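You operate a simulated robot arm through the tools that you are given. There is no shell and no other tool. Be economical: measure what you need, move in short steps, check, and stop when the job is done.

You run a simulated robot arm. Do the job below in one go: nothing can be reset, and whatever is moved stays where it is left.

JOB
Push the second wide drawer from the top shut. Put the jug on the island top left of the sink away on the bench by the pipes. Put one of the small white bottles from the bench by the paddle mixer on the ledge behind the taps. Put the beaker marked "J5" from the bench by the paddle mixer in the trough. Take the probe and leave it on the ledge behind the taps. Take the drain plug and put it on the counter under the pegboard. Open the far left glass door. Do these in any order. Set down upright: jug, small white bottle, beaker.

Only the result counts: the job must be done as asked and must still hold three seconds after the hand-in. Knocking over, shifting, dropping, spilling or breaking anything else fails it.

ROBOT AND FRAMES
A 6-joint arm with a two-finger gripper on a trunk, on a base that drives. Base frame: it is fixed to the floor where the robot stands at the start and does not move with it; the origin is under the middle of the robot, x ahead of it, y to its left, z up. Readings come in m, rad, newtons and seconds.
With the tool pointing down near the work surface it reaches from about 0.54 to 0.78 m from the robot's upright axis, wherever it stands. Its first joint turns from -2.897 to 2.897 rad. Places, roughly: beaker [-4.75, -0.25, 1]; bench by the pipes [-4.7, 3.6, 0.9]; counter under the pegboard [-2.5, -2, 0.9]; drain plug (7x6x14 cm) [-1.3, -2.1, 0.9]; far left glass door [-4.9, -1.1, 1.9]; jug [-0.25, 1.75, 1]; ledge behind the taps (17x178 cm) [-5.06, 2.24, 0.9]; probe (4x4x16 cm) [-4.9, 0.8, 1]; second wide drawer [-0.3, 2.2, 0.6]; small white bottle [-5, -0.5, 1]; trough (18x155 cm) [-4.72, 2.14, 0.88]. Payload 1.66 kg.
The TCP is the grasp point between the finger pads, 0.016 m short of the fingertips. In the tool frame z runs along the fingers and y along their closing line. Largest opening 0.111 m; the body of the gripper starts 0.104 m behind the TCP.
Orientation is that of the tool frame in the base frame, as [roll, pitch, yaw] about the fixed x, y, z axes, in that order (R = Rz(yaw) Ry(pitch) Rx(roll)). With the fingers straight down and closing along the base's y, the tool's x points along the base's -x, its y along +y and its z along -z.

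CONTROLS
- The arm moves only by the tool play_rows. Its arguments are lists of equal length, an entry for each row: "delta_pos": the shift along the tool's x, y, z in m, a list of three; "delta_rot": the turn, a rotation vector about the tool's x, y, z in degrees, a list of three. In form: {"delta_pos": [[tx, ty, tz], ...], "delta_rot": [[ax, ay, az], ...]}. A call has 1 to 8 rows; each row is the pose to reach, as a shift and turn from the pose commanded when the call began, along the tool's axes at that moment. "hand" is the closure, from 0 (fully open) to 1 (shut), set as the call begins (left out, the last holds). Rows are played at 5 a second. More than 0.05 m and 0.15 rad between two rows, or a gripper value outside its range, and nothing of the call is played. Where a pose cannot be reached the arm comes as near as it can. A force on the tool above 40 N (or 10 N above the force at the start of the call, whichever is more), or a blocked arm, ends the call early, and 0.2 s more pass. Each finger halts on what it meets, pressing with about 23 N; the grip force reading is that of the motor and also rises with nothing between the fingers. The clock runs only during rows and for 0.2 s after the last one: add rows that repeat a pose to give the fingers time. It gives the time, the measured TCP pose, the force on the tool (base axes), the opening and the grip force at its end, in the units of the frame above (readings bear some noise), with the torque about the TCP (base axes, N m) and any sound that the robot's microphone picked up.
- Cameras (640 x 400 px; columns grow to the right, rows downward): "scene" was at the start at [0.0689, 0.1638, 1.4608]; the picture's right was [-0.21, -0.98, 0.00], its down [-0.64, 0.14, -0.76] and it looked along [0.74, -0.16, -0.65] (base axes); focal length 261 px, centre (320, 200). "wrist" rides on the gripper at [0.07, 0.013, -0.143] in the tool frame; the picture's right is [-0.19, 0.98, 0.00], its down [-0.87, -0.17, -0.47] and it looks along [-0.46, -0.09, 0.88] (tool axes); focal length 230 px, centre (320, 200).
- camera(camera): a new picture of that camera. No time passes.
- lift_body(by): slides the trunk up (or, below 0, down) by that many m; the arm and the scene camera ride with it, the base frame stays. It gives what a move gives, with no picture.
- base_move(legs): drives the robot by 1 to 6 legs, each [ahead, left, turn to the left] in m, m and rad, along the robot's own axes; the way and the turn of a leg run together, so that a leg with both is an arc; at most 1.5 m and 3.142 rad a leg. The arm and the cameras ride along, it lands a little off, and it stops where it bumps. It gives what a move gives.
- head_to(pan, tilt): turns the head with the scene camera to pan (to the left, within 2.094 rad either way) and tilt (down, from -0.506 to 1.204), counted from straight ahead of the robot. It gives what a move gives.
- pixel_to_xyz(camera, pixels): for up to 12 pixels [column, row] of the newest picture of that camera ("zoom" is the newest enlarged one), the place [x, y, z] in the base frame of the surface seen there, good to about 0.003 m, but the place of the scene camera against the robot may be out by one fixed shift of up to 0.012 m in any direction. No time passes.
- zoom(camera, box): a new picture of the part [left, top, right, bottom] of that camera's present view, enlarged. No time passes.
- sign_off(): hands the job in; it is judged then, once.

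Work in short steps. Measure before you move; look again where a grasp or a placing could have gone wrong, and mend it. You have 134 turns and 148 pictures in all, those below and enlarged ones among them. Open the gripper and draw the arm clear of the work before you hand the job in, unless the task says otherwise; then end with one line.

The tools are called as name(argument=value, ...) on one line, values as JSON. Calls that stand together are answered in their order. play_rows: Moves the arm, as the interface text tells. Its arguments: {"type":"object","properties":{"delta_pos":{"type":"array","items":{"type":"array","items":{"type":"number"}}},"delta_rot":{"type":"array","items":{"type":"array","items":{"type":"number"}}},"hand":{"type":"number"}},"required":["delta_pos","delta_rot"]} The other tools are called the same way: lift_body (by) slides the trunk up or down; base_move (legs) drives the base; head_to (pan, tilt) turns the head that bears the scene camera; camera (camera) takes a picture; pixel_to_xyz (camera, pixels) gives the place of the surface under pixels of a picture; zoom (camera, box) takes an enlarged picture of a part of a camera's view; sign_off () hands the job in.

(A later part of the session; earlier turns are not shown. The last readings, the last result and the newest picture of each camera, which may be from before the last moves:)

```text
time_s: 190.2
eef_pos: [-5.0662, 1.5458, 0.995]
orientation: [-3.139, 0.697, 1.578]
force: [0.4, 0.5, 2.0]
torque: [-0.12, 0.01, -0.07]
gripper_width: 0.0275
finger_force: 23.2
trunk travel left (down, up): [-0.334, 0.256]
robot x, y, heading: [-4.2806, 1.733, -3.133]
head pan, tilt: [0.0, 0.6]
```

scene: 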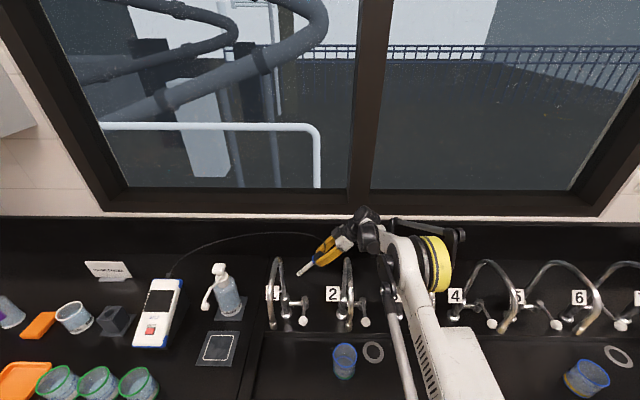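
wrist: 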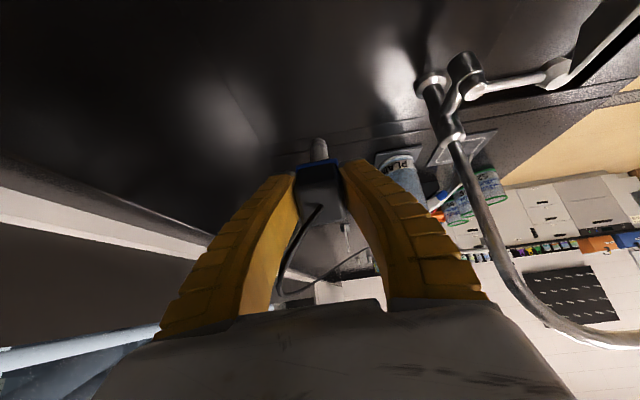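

The tip touches (force +3 N). I open partly so the probe sinks down between the fingers.

play_rows(delta_pos=[[0, 0, 0], [0, 0, 0], [0, 0, 0], [0, 0, 0], [0, 0, 0]], delta_rot=[[0, 0, 0], [0, 0, 0], [0, 0, 0], [0, 0, 0], [0, 0, 0]], hand=0.6)

zoom(camera="scene", box=[240, 120, 440, 320])

camera(camera="wrist")

```text
time_s: 191.4
eef_pos: [-5.0677, 1.5455, 0.9956]
orientation: [-3.14, 0.697, 1.579]
force: [0.2, 0.8, -0.2]
torque: [-0.03, -0.02, 0.02]
gripper_width: 0.0468
finger_force: 1.7
trunk travel left (down, up): [-0.334, 0.256]
robot x, y, heading: [-4.2843, 1.7372, -3.131]
head pan, tilt: [0.0, 0.6]
```

```text
2.00 times, centred on (340, 220) of scene
```

zoom: 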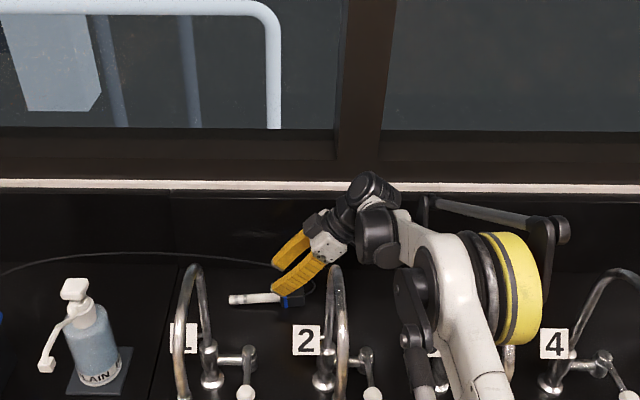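

```text
78 pictures are left
```

wrist: 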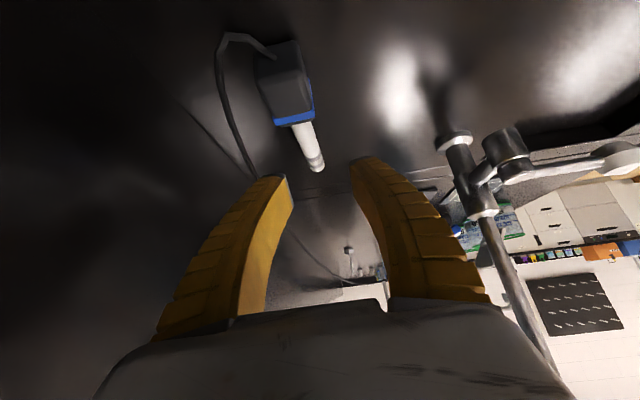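

The probe lies flat on the ledge behind the taps. I raise, right the tool, and back away.

lift_body(by=0.25)

play_rows(delta_pos=[[0, 0, 0], [0, 0, 0], [0, 0, 0], [0, 0, 0], [0, 0, 0], [0, 0, 0]], delta_rot=[[0, 8, 0], [0, 16, 0], [0, 24, 0], [0, 32, 0], [0, 40, 0], [0, 40, 0]], hand=0)

camera(camera="wrist")

pixel_to_xyz(camera="scene", pixels=[[300, 285]])

```text
time_s: 194.0
eef_pos: [-5.0665, 1.5455, 1.2443]
orientation: [-3.141, 0.696, 1.576]
force: [-1.1, -0.8, 0.1]
torque: [-0.01, 0.0, 0.01]
gripper_width: 0.0466
finger_force: 1.8
trunk travel left (down, up): [-0.584, 0.006]
robot x, y, heading: [-4.2826, 1.7366, -3.137]
head pan, tilt: [0.0, 0.6]
```

```text
time_s: 195.4
eef_pos: [-5.0667, 1.5462, 1.2461]
orientation: [-3.141, -0.004, 1.576]
force: [-0.5, -0.1, 0.0]
torque: [0.0, -0.02, 0.0]
gripper_width: 0.111
finger_force: 0.1
trunk travel left (down, up): [-0.584, 0.006]
robot x, y, heading: [-4.2834, 1.732, -3.132]
head pan, tilt: [0.0, 0.6]
```

```text
77 pictures are left
```

wrist: 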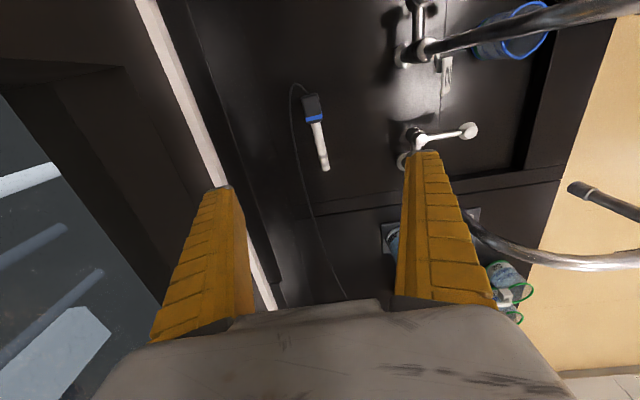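

```text
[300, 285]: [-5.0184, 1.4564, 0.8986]
```

Probe rests well. I measure it, then back out, retract the arm and drive to the mixer bench.

pixel_to_xyz(camera="wrist", pixels=[[313, 108], [323, 166]])

base_move(legs=[[-0.55, 0, 0], [0, 1.4, 0], [0, 0.56, 0]])

play_rows(delta_pos=[[0, 0.04, 0], [0, 0.08, 0], [0, 0.12, 0]], delta_rot=[[0, 0, 0], [0, 0, 0], [0, 0, 0]])

head_to(pan=0.1, tilt=0.6)

camera(camera="scene")

camera(camera="wrist")

```text
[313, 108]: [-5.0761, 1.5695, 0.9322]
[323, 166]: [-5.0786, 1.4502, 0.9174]
```

```text
time_s: 208.0
eef_pos: [-4.4769, -0.4392, 1.2455]
orientation: [-3.141, -0.002, 1.603]
force: [-0.1, 0.3, -1.0]
torque: [-0.02, -0.01, 0.01]
gripper_width: 0.1108
finger_force: 0.1
trunk travel left (down, up): [-0.584, 0.006]
robot x, y, heading: [-3.6974, -0.2292, -3.108]
head pan, tilt: [0.0, 0.6]
```

```text
time_s: 208.8
eef_pos: [-4.3553, -0.4349, 1.2482]
orientation: [-3.139, -0.003, 1.6]
force: [1.1, 0.0, 0.7]
torque: [-0.01, 0.06, 0.02]
gripper_width: 0.1108
finger_force: 0.1
trunk travel left (down, up): [-0.584, 0.006]
robot x, y, heading: [-3.6988, -0.2263, -3.111]
head pan, tilt: [0.0, 0.6]
```

```text
time_s: 209.5
eef_pos: [-4.3584, -0.436, 1.2462]
orientation: [3.141, -0.002, 1.601]
force: [0.4, 0.0, 0.3]
torque: [-0.01, -0.03, 0.0]
gripper_width: 0.1112
finger_force: 0.0
trunk travel left (down, up): [-0.584, 0.006]
robot x, y, heading: [-3.6995, -0.226, -3.115]
head pan, tilt: [0.099, 0.6]
```

```text
76 pictures are left
```

scene: 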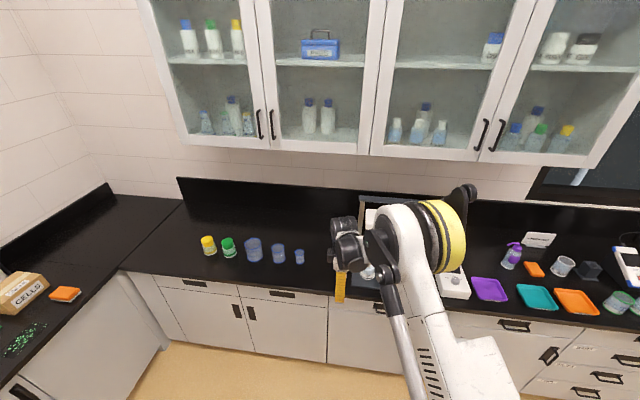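

```text
75 pictures are left
```

wrist: 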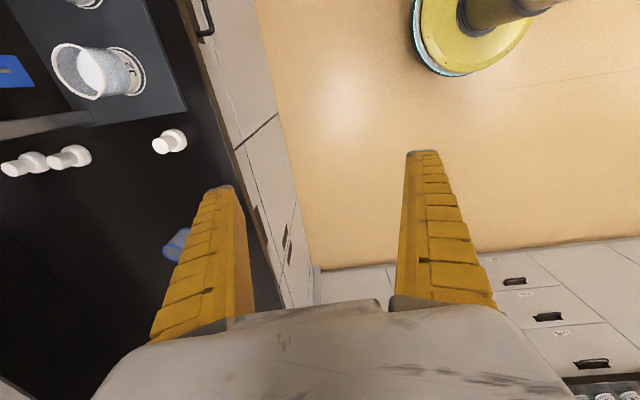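

Probe centre is (-5.077, 1.51): on the ledge. The front bottle is at wrist pixel (170,141); I measure and zoom.

pixel_to_xyz(camera="wrist", pixels=[[160, 145], [167, 142], [177, 137], [176, 146], [174, 130], [98, 60], [120, 120], [55, 160]])

zoom(camera="wrist", box=[0, 20, 220, 180])

```text
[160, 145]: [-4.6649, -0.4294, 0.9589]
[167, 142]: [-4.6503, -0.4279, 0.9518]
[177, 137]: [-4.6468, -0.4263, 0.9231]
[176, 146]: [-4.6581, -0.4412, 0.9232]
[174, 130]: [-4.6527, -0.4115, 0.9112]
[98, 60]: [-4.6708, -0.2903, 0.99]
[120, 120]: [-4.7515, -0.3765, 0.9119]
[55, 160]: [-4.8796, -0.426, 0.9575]
```

```text
2.50 times, centred on (110, 100) of wrist
```

zoom: 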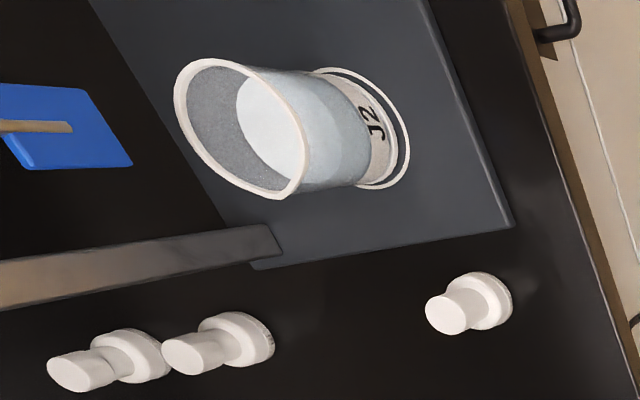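

Bottle at about (-4.66,-0.427), 6 cm tall, base Ø≈0.04. I drive ahead 0.29 and re-measure.

base_move(legs=[[0.29, 0, -0.026]])

lift_body(by=-0.15)

camera(camera="wrist")

```text
time_s: 211.5
eef_pos: [-4.6526, -0.4207, 1.2467]
orientation: [3.141, -0.002, 1.572]
force: [-0.2, -0.4, -0.9]
torque: [0.04, -0.02, 0.02]
gripper_width: 0.1107
finger_force: 0.0
trunk travel left (down, up): [-0.584, 0.006]
robot x, y, heading: [-3.9862, -0.2342, -3.141]
head pan, tilt: [0.099, 0.6]
```

```text
time_s: 213.3
eef_pos: [-4.6524, -0.4196, 1.0972]
orientation: [-3.141, -0.003, 1.574]
force: [0.2, -0.8, 0.0]
torque: [0.02, 0.02, 0.01]
gripper_width: 0.111
finger_force: 0.2
trunk travel left (down, up): [-0.434, 0.156]
robot x, y, heading: [-3.9862, -0.2305, -3.139]
head pan, tilt: [0.099, 0.6]
```

```text
73 pictures are left
```

wrist: 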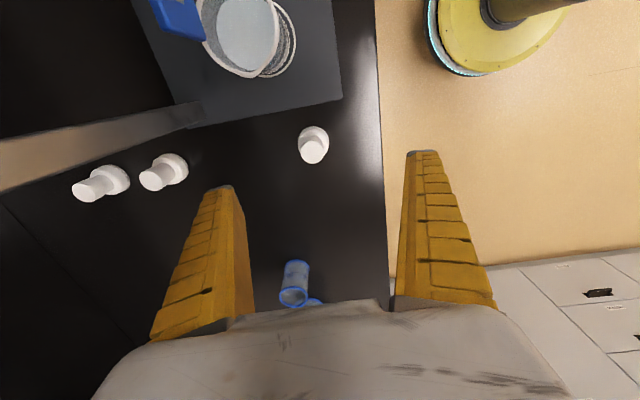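

I measure the cap and base precisely.

pixel_to_xyz(camera="wrist", pixels=[[312, 152], [304, 152], [321, 152], [312, 160], [328, 140], [299, 138], [314, 128]])

```text
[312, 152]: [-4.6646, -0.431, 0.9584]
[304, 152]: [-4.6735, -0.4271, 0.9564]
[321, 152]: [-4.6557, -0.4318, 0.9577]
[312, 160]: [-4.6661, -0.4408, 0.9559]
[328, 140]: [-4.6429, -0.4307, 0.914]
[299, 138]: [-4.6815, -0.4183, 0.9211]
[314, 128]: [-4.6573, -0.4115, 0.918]
```

Centre (-4.663,-0.430). I align, lower to z 0.92, and close.

play_rows(delta_pos=[[-0.0105, -0.011, 0], [-0.0105, -0.011, 0]], delta_rot=[[0, 0, 0], [0, 0, 0]])

lift_body(by=-0.176)

play_rows(delta_pos=[[0, 0, 0], [0, 0, 0], [0, 0, 0], [0, 0, 0]], delta_rot=[[0, 0, 0], [0, 0, 0], [0, 0, 0], [0, 0, 0]], hand=1)

camera(camera="wrist")

```text
time_s: 213.9
eef_pos: [-4.6626, -0.4297, 1.0964]
orientation: [-3.14, -0.002, 1.573]
force: [-0.5, 0.1, 0.5]
torque: [-0.04, 0.02, 0.01]
gripper_width: 0.1113
finger_force: 0.2
trunk travel left (down, up): [-0.434, 0.156]
robot x, y, heading: [-3.9851, -0.228, -3.137]
head pan, tilt: [0.099, 0.6]
```

```text
time_s: 215.8
eef_pos: [-4.6629, -0.4296, 0.9212]
orientation: [-3.141, -0.002, 1.573]
force: [0.0, 0.4, 0.3]
torque: [-0.01, -0.04, 0.01]
gripper_width: 0.1108
finger_force: 0.2
trunk travel left (down, up): [-0.258, 0.332]
robot x, y, heading: [-3.9864, -0.232, -3.14]
head pan, tilt: [0.099, 0.6]
```

```text
time_s: 216.8
eef_pos: [-4.663, -0.4303, 0.9212]
orientation: [-3.139, -0.002, 1.573]
force: [0.0, -0.5, 2.8]
torque: [-0.04, 0.08, 0.02]
gripper_width: 0.0387
finger_force: 22.6
trunk travel left (down, up): [-0.258, 0.332]
robot x, y, heading: [-3.9882, -0.232, -3.138]
head pan, tilt: [0.099, 0.6]
```

```text
72 pictures are left
```

wrist: 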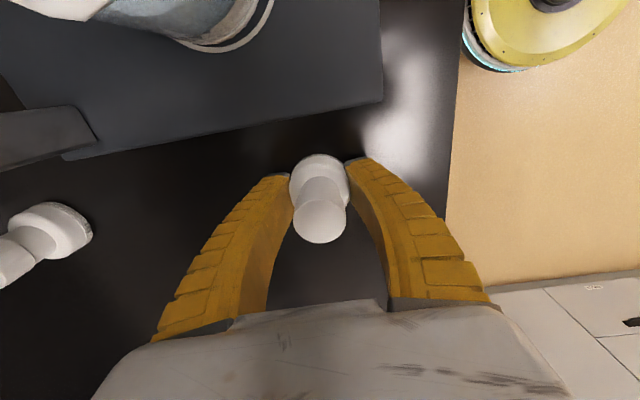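

Held (0.0387). I lift, back off, and strafe to the gap between taps 3 and 4 (y≈1.91).

lift_body(by=0.33)

base_move(legs=[[-0.3, 0, 0], [0, -1.3, 0], [0, -1.03, 0]])

camera(camera="wrist")

camera(camera="scene")

```text
time_s: 220.1
eef_pos: [-4.6631, -0.4311, 1.2499]
orientation: [-3.139, -0.001, 1.573]
force: [0.0, -0.3, -0.4]
torque: [-0.01, 0.0, 0.01]
gripper_width: 0.0369
finger_force: 23.4
trunk travel left (down, up): [-0.588, 0.002]
robot x, y, heading: [-3.9851, -0.2319, -3.143]
head pan, tilt: [0.099, 0.6]
```

```text
time_s: 233.3
eef_pos: [-4.3098, 1.9394, 1.25]
orientation: [-3.14, -0.001, 1.542]
force: [-0.1, 0.4, -1.2]
torque: [-0.03, -0.01, 0.03]
gripper_width: 0.0366
finger_force: 23.1
trunk travel left (down, up): [-0.588, 0.002]
robot x, y, heading: [-3.6271, 2.1146, 3.113]
head pan, tilt: [0.099, 0.6]
```

```text
71 pictures are left
```

wrist: 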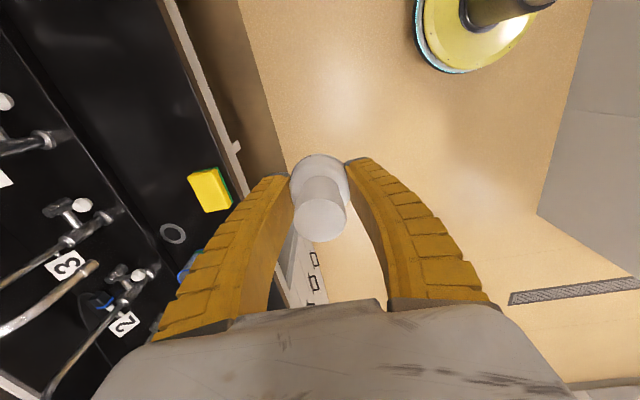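

```text
70 pictures are left
```

scene: 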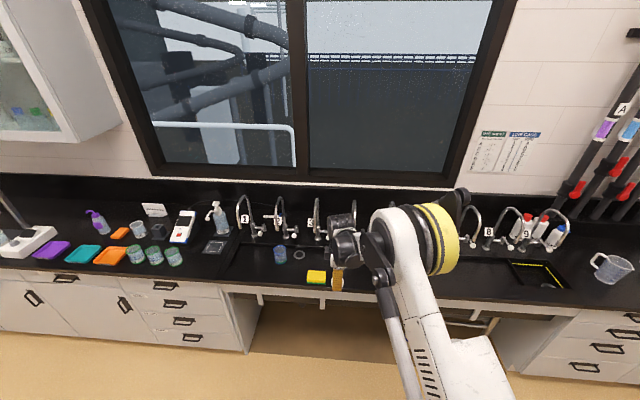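

I correct the heading, then advance between taps 3 and 4 at y≈1.91 with the bottle above tap height.

base_move(legs=[[0, 0.01, 0.0286], [0.3, 0, 0]])

camera(camera="wrist")

camera(camera="scene")

```text
time_s: 235.7
eef_pos: [-4.6019, 1.906, 1.25]
orientation: [-3.14, -0.001, 1.574]
force: [0.1, -0.5, -0.6]
torque: [0.01, -0.04, 0.0]
gripper_width: 0.0368
finger_force: 22.4
trunk travel left (down, up): [-0.588, 0.002]
robot x, y, heading: [-3.9285, 2.1083, -3.138]
head pan, tilt: [0.099, 0.6]
```

```text
69 pictures are left
```

wrist: 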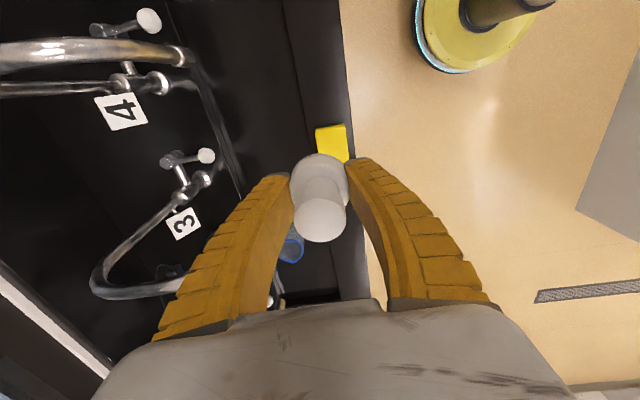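

```text
68 pictures are left
```

scene: 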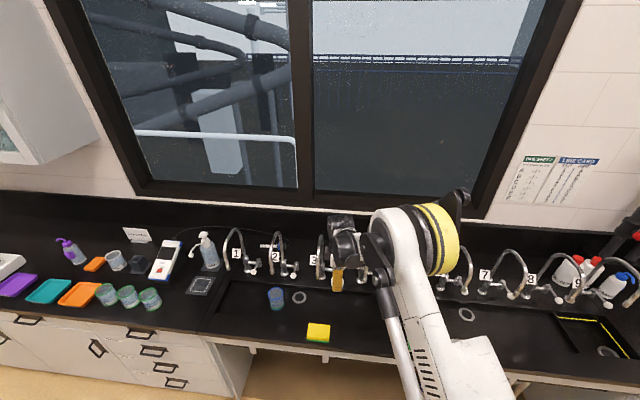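

I measure the tap 3 and 4 arcs in the wrist view to be sure of the gap.

pixel_to_xyz(camera="wrist", pixels=[[98, 280], [130, 245], [155, 288], [190, 190], [175, 54], [60, 50], [10, 50], [160, 82], [30, 88], [205, 156], [148, 20]])

```text
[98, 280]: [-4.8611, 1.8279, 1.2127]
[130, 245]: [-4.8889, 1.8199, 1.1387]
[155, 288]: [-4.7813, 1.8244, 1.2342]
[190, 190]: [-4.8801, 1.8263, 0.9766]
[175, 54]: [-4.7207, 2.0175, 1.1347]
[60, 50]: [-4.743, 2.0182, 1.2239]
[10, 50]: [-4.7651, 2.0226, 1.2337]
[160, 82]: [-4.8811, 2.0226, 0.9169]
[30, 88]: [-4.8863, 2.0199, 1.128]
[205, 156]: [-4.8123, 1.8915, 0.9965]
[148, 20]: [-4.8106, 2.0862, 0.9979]
```

Arcs are at y=1.823 and 2.020, top 1.24; the gap centre is 1.92. I advance 0.35 with a 1.3 cm shift right, then extend the arm.

base_move(legs=[[0.1, -0.013, 0], [0.245, 0, 0]])

play_rows(delta_pos=[[0, -0.03, 0], [0, -0.06, 0], [0, -0.09, 0], [0, -0.11, 0], [0, -0.11, 0]], delta_rot=[[0, 0, 0], [0, 0, 0], [0, 0, 0], [0, 0, 0], [0, 0, 0]])

camera(camera="wrist")

camera(camera="scene")

```text
time_s: 238.2
eef_pos: [-4.9436, 1.916, 1.2512]
orientation: [-3.141, -0.001, 1.575]
force: [-1.0, -0.6, -0.5]
torque: [0.01, -0.01, 0.0]
gripper_width: 0.0367
finger_force: 23.0
trunk travel left (down, up): [-0.588, 0.002]
robot x, y, heading: [-4.2704, 2.116, -3.133]
head pan, tilt: [0.099, 0.6]
```

```text
time_s: 239.4
eef_pos: [-5.0534, 1.9138, 1.2518]
orientation: [-3.142, -0.001, 1.576]
force: [-0.5, -0.4, -0.5]
torque: [-0.02, -0.01, -0.02]
gripper_width: 0.0365
finger_force: 23.0
trunk travel left (down, up): [-0.588, 0.002]
robot x, y, heading: [-4.2701, 2.1135, -3.134]
head pan, tilt: [0.099, 0.6]
```

```text
67 pictures are left
```

wrist: 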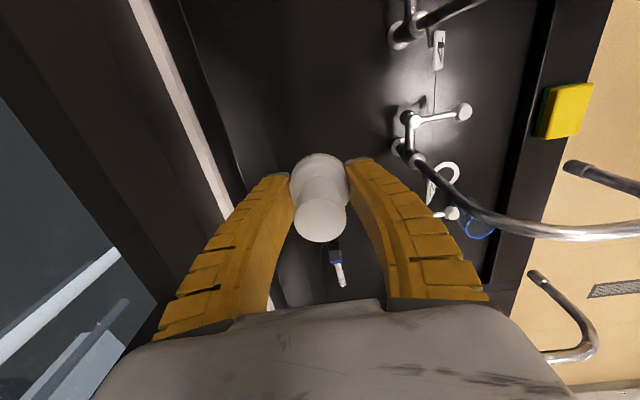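

```text
66 pictures are left
```

scene: 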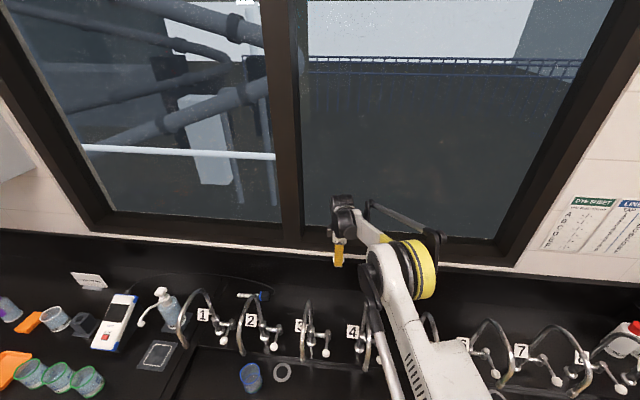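

I measure the forearm points to be sure the 0.33 m descent clears taps 3/4.

pixel_to_xyz(camera="scene", pixels=[[345, 215], [350, 232], [365, 232], [375, 240], [385, 290], [420, 290], [400, 330], [365, 290], [395, 245], [430, 260], [410, 215]])

zoom(camera="scene", box=[270, 170, 470, 370])

```text
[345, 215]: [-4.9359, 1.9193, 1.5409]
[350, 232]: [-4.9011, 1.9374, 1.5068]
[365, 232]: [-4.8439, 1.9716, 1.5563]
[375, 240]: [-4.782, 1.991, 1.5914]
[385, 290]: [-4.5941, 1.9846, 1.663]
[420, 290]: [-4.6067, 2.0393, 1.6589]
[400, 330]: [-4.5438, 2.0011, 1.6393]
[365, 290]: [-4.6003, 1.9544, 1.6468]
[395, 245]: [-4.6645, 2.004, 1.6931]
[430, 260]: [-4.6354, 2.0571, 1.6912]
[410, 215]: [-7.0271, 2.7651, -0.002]
```

```text
2.00 times, centred on (370, 270) of scene
```

zoom: 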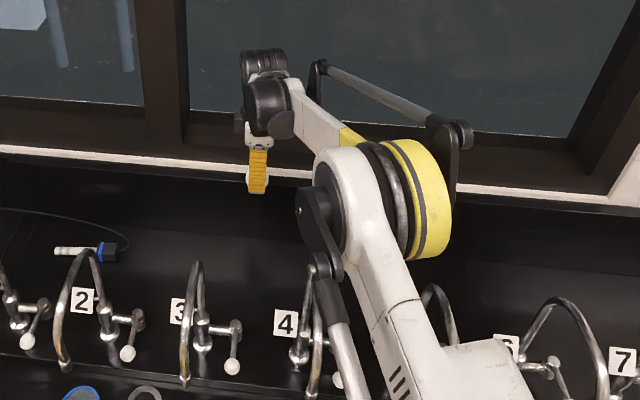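

The forearm slants over tap 4's arc. I move the base 0.2 m left and shift the arm right by the same so that the forearm runs straight through the gap.

base_move(legs=[[0, 0.19, 0]])

play_rows(delta_pos=[[0.04, 0, 0], [0.08, 0, 0], [0.12, 0, 0], [0.16, 0, 0], [0.19, 0, 0], [0.19, 0, 0]], delta_rot=[[0, 0, 0], [0, 0, 0], [0, 0, 0], [0, 0, 0], [0, 0, 0], [0, 0, 0]])

camera(camera="scene")

pixel_to_xyz(camera="scene", pixels=[[370, 232], [385, 232], [375, 240], [390, 240], [400, 245], [430, 260]])

```text
time_s: 241.0
eef_pos: [-5.0535, 1.7258, 1.2504]
orientation: [3.141, -0.002, 1.574]
force: [-0.5, -0.8, -0.5]
torque: [0.04, -0.02, 0.0]
gripper_width: 0.0366
finger_force: 23.0
trunk travel left (down, up): [-0.588, 0.002]
robot x, y, heading: [-4.2683, 1.9271, -3.143]
head pan, tilt: [0.099, 0.6]
```

```text
time_s: 242.4
eef_pos: [-5.0546, 1.9161, 1.2505]
orientation: [-3.14, -0.001, 1.574]
force: [0.2, 0.2, -0.9]
torque: [0.02, 0.01, 0.0]
gripper_width: 0.0365
finger_force: 23.3
trunk travel left (down, up): [-0.588, 0.002]
robot x, y, heading: [-4.2662, 1.9249, -3.137]
head pan, tilt: [0.099, 0.6]
```

```text
64 pictures are left
```

scene: 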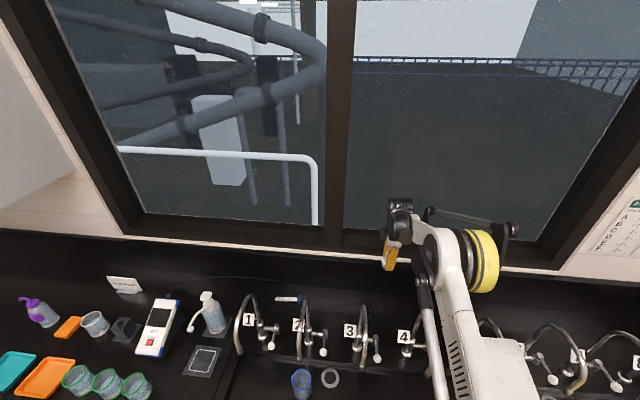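

```text
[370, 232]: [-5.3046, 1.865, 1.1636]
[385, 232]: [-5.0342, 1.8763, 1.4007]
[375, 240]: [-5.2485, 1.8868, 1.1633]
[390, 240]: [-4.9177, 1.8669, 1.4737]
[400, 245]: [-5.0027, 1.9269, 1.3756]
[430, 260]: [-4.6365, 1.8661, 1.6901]
```

I measure the forearm edges now.

zoom(camera="scene", box=[360, 180, 520, 280])

pixel_to_xyz(camera="scene", pixels=[[412, 222], [418, 226], [414, 236], [425, 226], [398, 232], [405, 212], [388, 226], [440, 240], [470, 240], [420, 262], [490, 260], [425, 300]])

```text
4.00 times, centred on (440, 230) of scene
```

zoom: 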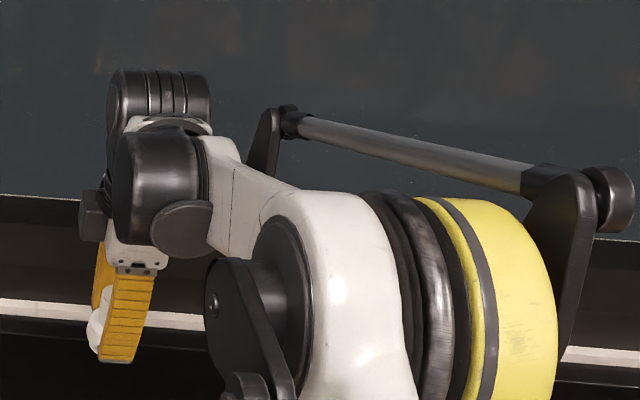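

```text
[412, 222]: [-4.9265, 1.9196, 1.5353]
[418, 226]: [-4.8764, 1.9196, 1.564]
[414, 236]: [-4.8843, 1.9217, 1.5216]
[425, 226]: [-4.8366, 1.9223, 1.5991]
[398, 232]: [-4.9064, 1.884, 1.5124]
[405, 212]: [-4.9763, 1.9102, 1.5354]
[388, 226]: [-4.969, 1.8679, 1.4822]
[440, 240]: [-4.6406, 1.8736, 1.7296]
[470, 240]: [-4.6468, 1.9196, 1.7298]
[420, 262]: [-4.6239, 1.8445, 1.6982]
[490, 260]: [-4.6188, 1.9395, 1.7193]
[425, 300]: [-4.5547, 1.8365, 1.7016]
```

Arm parts span y 1.86–1.97 in the 1.835–2.008 gap. I lower in two steps.

lift_body(by=-0.22)

camera(camera="scene")

zoom(camera="scene", box=[330, 150, 490, 250])

camera(camera="wrist")

```text
time_s: 244.7
eef_pos: [-5.054, 1.9163, 1.0308]
orientation: [-3.14, -0.002, 1.575]
force: [0.6, 1.0, 0.2]
torque: [0.01, 0.02, -0.01]
gripper_width: 0.0365
finger_force: 23.2
trunk travel left (down, up): [-0.368, 0.222]
robot x, y, heading: [-4.2709, 1.9276, -3.132]
head pan, tilt: [0.099, 0.6]
```

```text
62 pictures are left
```

scene: 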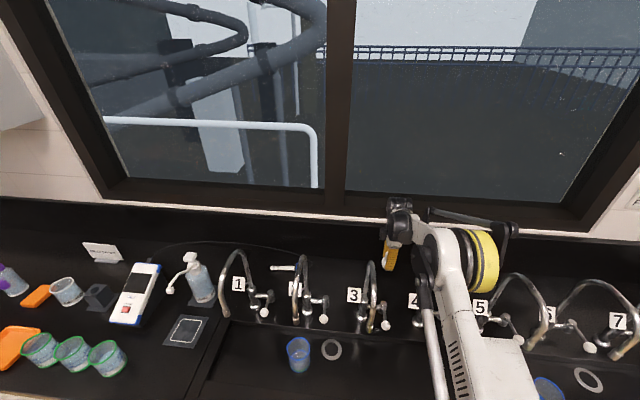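

```text
4.00 times, centred on (410, 200) of scene
```

zoom: 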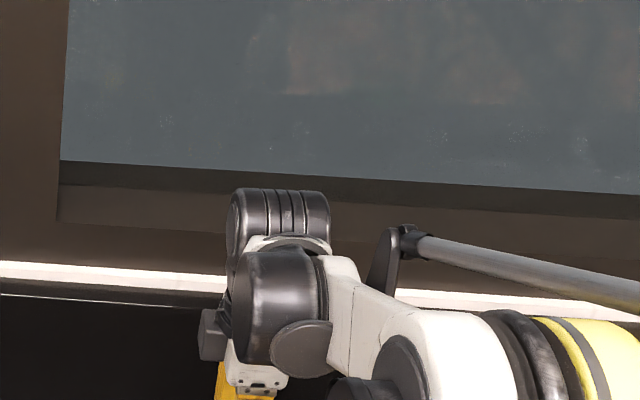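

```text
60 pictures are left
```

wrist: 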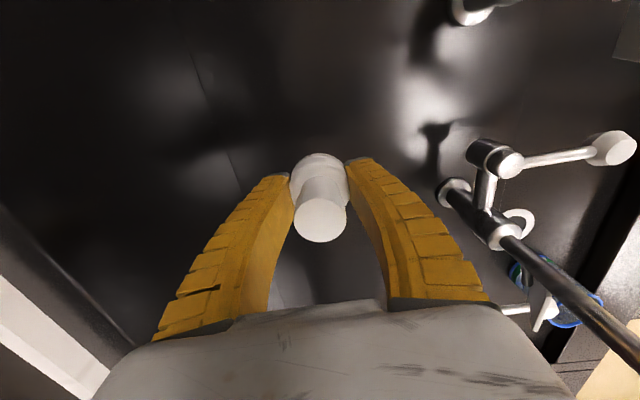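

All clear. I lower a further 0.10 and creep the last millimetres.

lift_body(by=-0.1)

play_rows(delta_pos=[[0, 0, 0.003], [0, 0, 0.006], [0, 0, 0.008], [0, 0, 0.009]], delta_rot=[[0, 0, 0], [0, 0, 0], [0, 0, 0], [0, 0, 0]])

```text
time_s: 246.0
eef_pos: [-5.0552, 1.9167, 0.9326]
orientation: [-3.141, -0.001, 1.576]
force: [-0.1, 0.4, 0.3]
torque: [0.02, 0.0, -0.02]
gripper_width: 0.0366
finger_force: 23.2
trunk travel left (down, up): [-0.268, 0.322]
robot x, y, heading: [-4.2635, 1.9282, -3.143]
head pan, tilt: [0.099, 0.6]
```

```text
time_s: 247.0
eef_pos: [-5.054, 1.9169, 0.9233]
orientation: [-3.139, -0.002, 1.575]
force: [0.6, -1.0, -0.8]
torque: [0.01, -0.04, -0.01]
gripper_width: 0.0364
finger_force: 23.1
trunk travel left (down, up): [-0.268, 0.322]
robot x, y, heading: [-4.2668, 1.9265, -3.14]
head pan, tilt: [0.099, 0.6]
```

No contact yet; I go 3 mm further.

play_rows(delta_pos=[[0, 0, 0.001], [0, 0, 0.002], [0, 0, 0.003]], delta_rot=[[0, 0, 0], [0, 0, 0], [0, 0, 0]])

```text
time_s: 247.8
eef_pos: [-5.0541, 1.917, 0.9217]
orientation: [-3.139, -0.001, 1.575]
force: [-5.5, 0.8, 14.3]
torque: [-0.04, 0.09, 0.01]
gripper_width: 0.0369
finger_force: 23.3
trunk travel left (down, up): [-0.268, 0.322]
robot x, y, heading: [-4.2657, 1.9238, -3.141]
head pan, tilt: [0.099, 0.6]
```

Contact (14 N). I open the fingers and rise.

play_rows(delta_pos=[[0, 0, -0.001], [0, 0, -0.001], [0, 0, -0.001], [0, 0, -0.001]], delta_rot=[[0, 0, 0], [0, 0, 0], [0, 0, 0], [0, 0, 0]], hand=0.3)

lift_body(by=0.32)

camera(camera="wrist")

```text
time_s: 248.8
eef_pos: [-5.054, 1.9151, 0.9203]
orientation: [-3.14, -0.001, 1.574]
force: [-1.0, 0.6, 0.3]
torque: [-0.02, -0.01, 0.01]
gripper_width: 0.0791
finger_force: 1.2
trunk travel left (down, up): [-0.268, 0.322]
robot x, y, heading: [-4.2636, 1.9242, -3.14]
head pan, tilt: [0.099, 0.6]
```

```text
time_s: 252.0
eef_pos: [-5.0538, 1.916, 1.2401]
orientation: [-3.141, -0.002, 1.574]
force: [1.3, -0.8, 0.3]
torque: [0.0, 0.04, 0.02]
gripper_width: 0.079
finger_force: 1.2
trunk travel left (down, up): [-0.588, 0.002]
robot x, y, heading: [-4.2674, 1.925, -3.138]
head pan, tilt: [0.099, 0.6]
```

```text
59 pictures are left
```

wrist: 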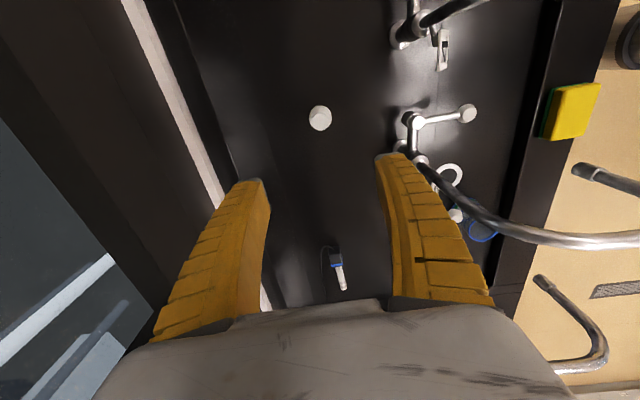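

The bottle stands upright on the ledge. I back out, retract the arm and go to the mixer bench for beaker J5.

base_move(legs=[[-0.55, 0, 0], [0, 1.2, 0], [0, 0.75, 0]])

play_rows(delta_pos=[[0, 0.04, 0], [0, 0.08, 0], [0, 0.12, 0]], delta_rot=[[0, 0, 0], [0, 0, 0], [0, 0, 0]], hand=0)

head_to(pan=-0.15, tilt=0.6)

camera(camera="scene")

camera(camera="wrist")

```text
time_s: 264.5
eef_pos: [-4.4914, -0.017, 1.2403]
orientation: [-3.14, -0.001, 1.579]
force: [0.5, 0.2, -0.1]
torque: [0.04, 0.01, 0.01]
gripper_width: 0.0789
finger_force: 1.5
trunk travel left (down, up): [-0.588, 0.002]
robot x, y, heading: [-3.704, -0.0002, -3.134]
head pan, tilt: [0.099, 0.6]
```

```text
time_s: 265.3
eef_pos: [-4.3688, -0.0173, 1.24]
orientation: [-3.14, -0.002, 1.578]
force: [0.4, 0.7, 1.3]
torque: [0.0, 0.03, 0.02]
gripper_width: 0.111
finger_force: 0.0
trunk travel left (down, up): [-0.588, 0.002]
robot x, y, heading: [-3.7028, -0.0009, -3.137]
head pan, tilt: [0.099, 0.6]
```

```text
time_s: 266.0
eef_pos: [-4.3705, -0.0184, 1.2397]
orientation: [3.141, -0.002, 1.577]
force: [-0.3, -0.3, 0.1]
torque: [0.02, -0.02, -0.01]
gripper_width: 0.1108
finger_force: 0.2
trunk travel left (down, up): [-0.588, 0.002]
robot x, y, heading: [-3.7043, -0.0031, -3.135]
head pan, tilt: [-0.15, 0.6]
```

```text
58 pictures are left
```

scene: 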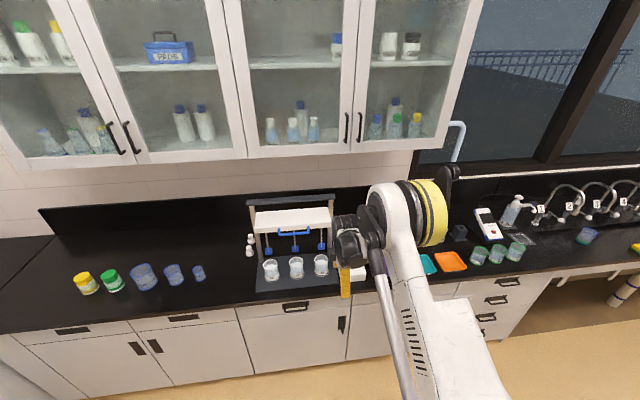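

```text
57 pictures are left
```

wrist: 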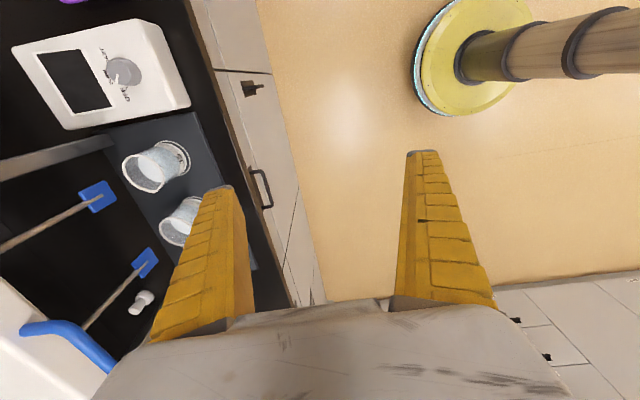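

J5 (next to the control box) is at wrist pixel (155,165). I measure rim, paddles and mixer head.

pixel_to_xyz(camera="wrist", pixels=[[143, 155], [125, 170], [160, 180], [138, 191], [185, 155], [100, 195], [145, 262], [60, 330], [30, 290], [125, 120], [185, 100], [160, 148]])

zoom(camera="wrist", box=[0, 100, 256, 260])

zoom(camera="scene", box=[230, 180, 358, 300])

pixel_to_xyz(camera="scene", pixels=[[320, 260], [320, 270], [329, 266], [322, 246], [310, 226], [325, 222], [297, 232], [296, 247], [290, 225], [331, 240]])

```text
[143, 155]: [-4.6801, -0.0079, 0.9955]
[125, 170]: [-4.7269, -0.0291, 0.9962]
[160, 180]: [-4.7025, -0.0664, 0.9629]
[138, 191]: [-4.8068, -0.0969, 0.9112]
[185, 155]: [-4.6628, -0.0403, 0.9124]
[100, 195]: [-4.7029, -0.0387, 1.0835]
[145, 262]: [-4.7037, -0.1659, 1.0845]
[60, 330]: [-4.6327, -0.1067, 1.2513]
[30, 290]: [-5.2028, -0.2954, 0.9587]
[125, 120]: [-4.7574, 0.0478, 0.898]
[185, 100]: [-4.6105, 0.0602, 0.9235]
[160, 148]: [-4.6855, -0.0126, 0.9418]
```

```text
2.50 times, centred on (128, 180) of wrist
```

zoom: 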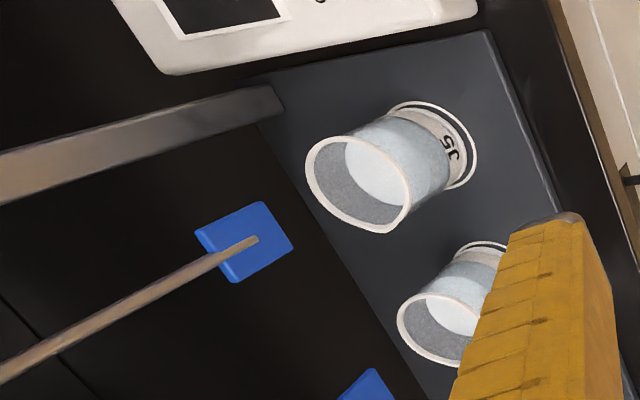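

```text
3.33 times, centred on (294, 240) of scene
```

zoom: 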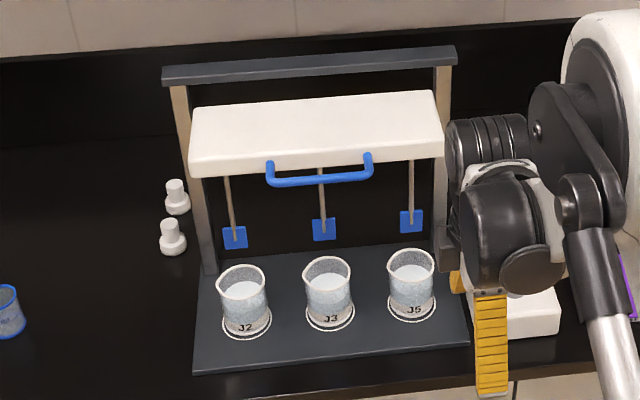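

```text
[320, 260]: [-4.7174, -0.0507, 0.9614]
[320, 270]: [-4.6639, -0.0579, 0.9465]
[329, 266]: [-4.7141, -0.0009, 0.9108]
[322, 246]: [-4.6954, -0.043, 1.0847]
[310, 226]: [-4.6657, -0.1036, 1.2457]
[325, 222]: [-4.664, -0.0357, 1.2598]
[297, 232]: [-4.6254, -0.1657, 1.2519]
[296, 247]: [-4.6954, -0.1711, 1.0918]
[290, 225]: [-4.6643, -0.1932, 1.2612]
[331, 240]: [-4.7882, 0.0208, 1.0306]
```

J5's rim is at z≈0.996 with a paddle right above it (bottom ≈1.065), so I must grasp from the front with the tool tilted. I back off and turn the tool another 90° so the camera will be on top.

base_move(legs=[[-0.3, 0, 0]])

play_rows(delta_pos=[[0, 0, 0], [0, 0, 0], [0, 0, 0], [0, 0, 0], [0, 0, 0], [0, 0, 0], [0, 0, 0], [0, 0, 0]], delta_rot=[[0, 0, -8], [0, 0, -16], [0, 0, -24], [0, 0, -32], [0, 0, -40], [0, 0, -48], [0, 0, -56], [0, 0, -64]])

play_rows(delta_pos=[[0, 0, 0], [0, 0, 0], [0, 0, 0], [0, 0, 0]], delta_rot=[[0, 0, -8], [0, 0, -16], [0, 0, -24], [0, 0, -26]])

lift_body(by=-0.3)

```text
time_s: 268.1
eef_pos: [-4.0685, -0.0134, 1.2397]
orientation: [-3.139, -0.001, 1.575]
force: [0.2, 0.0, -0.1]
torque: [0.01, 0.02, 0.0]
gripper_width: 0.1109
finger_force: 0.0
trunk travel left (down, up): [-0.588, 0.002]
robot x, y, heading: [-3.401, -0.0011, -3.137]
head pan, tilt: [-0.15, 0.6]
```

```text
time_s: 269.9
eef_pos: [-4.0695, -0.0142, 1.2398]
orientation: [3.139, -0.001, 2.693]
force: [-0.1, 0.0, -0.4]
torque: [0.03, 0.01, 0.02]
gripper_width: 0.1106
finger_force: 0.0
trunk travel left (down, up): [-0.588, 0.002]
robot x, y, heading: [-3.4054, -0.0038, -3.139]
head pan, tilt: [-0.15, 0.6]
```

```text
time_s: 270.9
eef_pos: [-4.0695, -0.0142, 1.2395]
orientation: [3.138, -0.002, 3.035]
force: [-0.2, -0.4, 0.2]
torque: [-0.01, -0.01, -0.01]
gripper_width: 0.1107
finger_force: 0.0
out of reach, approached as far as the arm can: row 3, 4
trunk travel left (down, up): [-0.588, 0.002]
robot x, y, heading: [-3.4024, -0.0009, -3.139]
head pan, tilt: [-0.15, 0.6]
```

```text
time_s: 273.9
eef_pos: [-4.0695, -0.0134, 0.9395]
orientation: [3.139, -0.002, 3.035]
force: [0.8, 0.4, -0.1]
torque: [-0.03, 0.02, -0.03]
gripper_width: 0.1108
finger_force: 0.0
trunk travel left (down, up): [-0.288, 0.302]
robot x, y, heading: [-3.4014, -0.0053, -3.139]
head pan, tilt: [-0.15, 0.6]
```

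Joint limit reached 6° short, which is fine. I now tilt the tool forward 60° while extending.

play_rows(delta_pos=[[0.02, 0, 0], [0.04, 0, 0], [0.06, 0, 0], [0.08, 0, 0], [0.1, 0, 0], [0.12, 0, 0], [0.14, 0, 0], [0.15, 0, 0]], delta_rot=[[0, 8, 0], [0, 16, 0], [0, 24, 0], [0, 32, 0], [0, 40, 0], [0, 48, 0], [0, 56, 0], [0, 62, 0]])

camera(camera="wrist")

camera(camera="scene")

```text
time_s: 275.7
eef_pos: [-4.2184, 0.0019, 0.94]
orientation: [3.131, -1.086, 3.042]
force: [0.2, -0.8, -0.2]
torque: [-0.01, 0.02, -0.01]
gripper_width: 0.1108
finger_force: 0.1
trunk travel left (down, up): [-0.288, 0.302]
robot x, y, heading: [-3.4038, 0.0005, -3.14]
head pan, tilt: [-0.15, 0.6]
```

```text
54 pictures are left
```

wrist: 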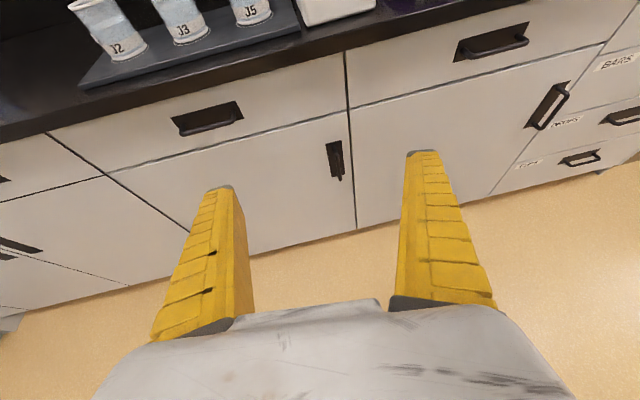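

```text
53 pictures are left
```

scene: 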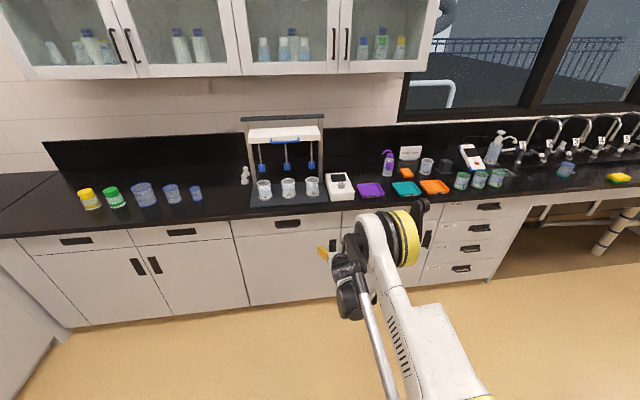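

The tilted pose works. I raise 1.5 cm, move 0.27 ahead and 4 cm left, and look at J5 with the wrist camera.

lift_body(by=0.015)

base_move(legs=[[0.29, 0.04, 0]])

camera(camera="wrist")

```text
time_s: 276.3
eef_pos: [-4.2182, 0.0017, 0.9557]
orientation: [3.133, -1.085, 3.041]
force: [0.7, -0.2, -1.5]
torque: [0.01, 0.01, -0.04]
gripper_width: 0.1109
finger_force: 0.0
trunk travel left (down, up): [-0.303, 0.287]
robot x, y, heading: [-3.3999, -0.0016, -3.137]
head pan, tilt: [-0.15, 0.6]
```

```text
time_s: 278.3
eef_pos: [-4.5051, -0.038, 0.9549]
orientation: [3.133, -1.084, 3.041]
force: [0.7, 0.6, -0.8]
torque: [0.02, -0.01, -0.03]
gripper_width: 0.1108
finger_force: 0.0
trunk travel left (down, up): [-0.303, 0.287]
robot x, y, heading: [-3.6874, -0.0424, -3.138]
head pan, tilt: [-0.15, 0.6]
```

```text
52 pictures are left
```

wrist: 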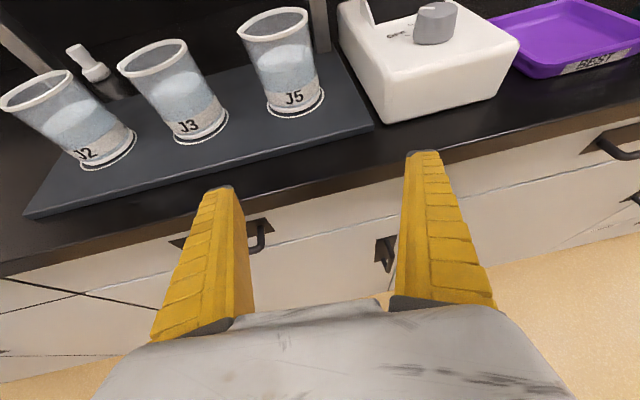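

J5 is at (283,65). I measure its edges, plus J3's right edge and the box's left side.

pixel_to_xyz(camera="wrist", pixels=[[283, 40], [288, 70], [295, 100], [258, 70], [312, 60], [246, 38], [310, 28], [220, 105], [382, 115], [345, 25], [300, 113], [270, 42]])

```text
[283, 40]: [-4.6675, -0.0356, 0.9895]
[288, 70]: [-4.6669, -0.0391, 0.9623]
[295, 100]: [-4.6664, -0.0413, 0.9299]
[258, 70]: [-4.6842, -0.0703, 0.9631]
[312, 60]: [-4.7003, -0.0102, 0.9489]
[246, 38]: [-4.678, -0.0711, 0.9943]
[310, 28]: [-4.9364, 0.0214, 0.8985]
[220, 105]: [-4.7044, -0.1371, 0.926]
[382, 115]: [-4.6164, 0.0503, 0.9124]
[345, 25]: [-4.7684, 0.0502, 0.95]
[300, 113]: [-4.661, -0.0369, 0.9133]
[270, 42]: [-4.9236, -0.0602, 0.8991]
```

J5 centre ≈ (-4.702,-0.040), radius 0.035. I advance 0.195 so that the fingers straddle it.

base_move(legs=[[0.12, 0, 0], [0.075, 0, 0]])

camera(camera="wrist")

```text
time_s: 280.2
eef_pos: [-4.6995, -0.0393, 0.9545]
orientation: [3.134, -1.082, 3.043]
force: [0.0, 0.2, 0.2]
torque: [-0.01, -0.02, 0.0]
gripper_width: 0.1108
finger_force: 0.0
trunk travel left (down, up): [-0.303, 0.287]
robot x, y, heading: [-3.8831, -0.0424, -3.139]
head pan, tilt: [-0.15, 0.6]
```

```text
51 pictures are left
```

wrist: 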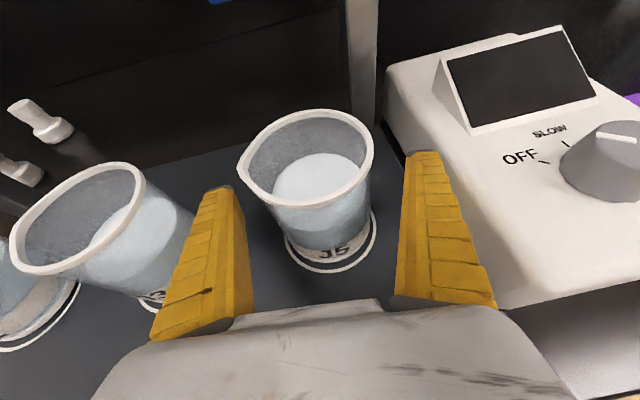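

J5 lies centred between the fingers. I close.

play_rows(delta_pos=[[0, 0, 0], [0, 0, 0], [0, 0, 0], [0, 0, 0]], delta_rot=[[0, 0, 0], [0, 0, 0], [0, 0, 0], [0, 0, 0]], hand=1)

lift_body(by=0.025)

camera(camera="wrist")

```text
time_s: 281.2
eef_pos: [-4.6999, -0.0408, 0.9559]
orientation: [3.133, -1.084, 3.043]
force: [1.2, -0.2, 1.4]
torque: [0.09, 0.0, -0.05]
gripper_width: 0.0668
finger_force: 22.9
trunk travel left (down, up): [-0.303, 0.287]
robot x, y, heading: [-3.885, -0.0426, -3.137]
head pan, tilt: [-0.15, 0.6]
```

```text
time_s: 281.9
eef_pos: [-4.6986, -0.0396, 0.9813]
orientation: [3.134, -1.085, 3.042]
force: [-0.1, 0.5, -1.6]
torque: [-0.02, 0.02, 0.0]
gripper_width: 0.0663
finger_force: 22.6
trunk travel left (down, up): [-0.328, 0.262]
robot x, y, heading: [-3.882, -0.0397, -3.137]
head pan, tilt: [-0.15, 0.6]
```

```text
50 pictures are left
```

wrist: 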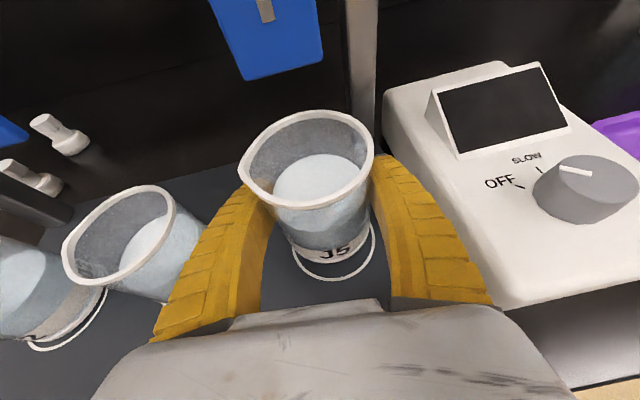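

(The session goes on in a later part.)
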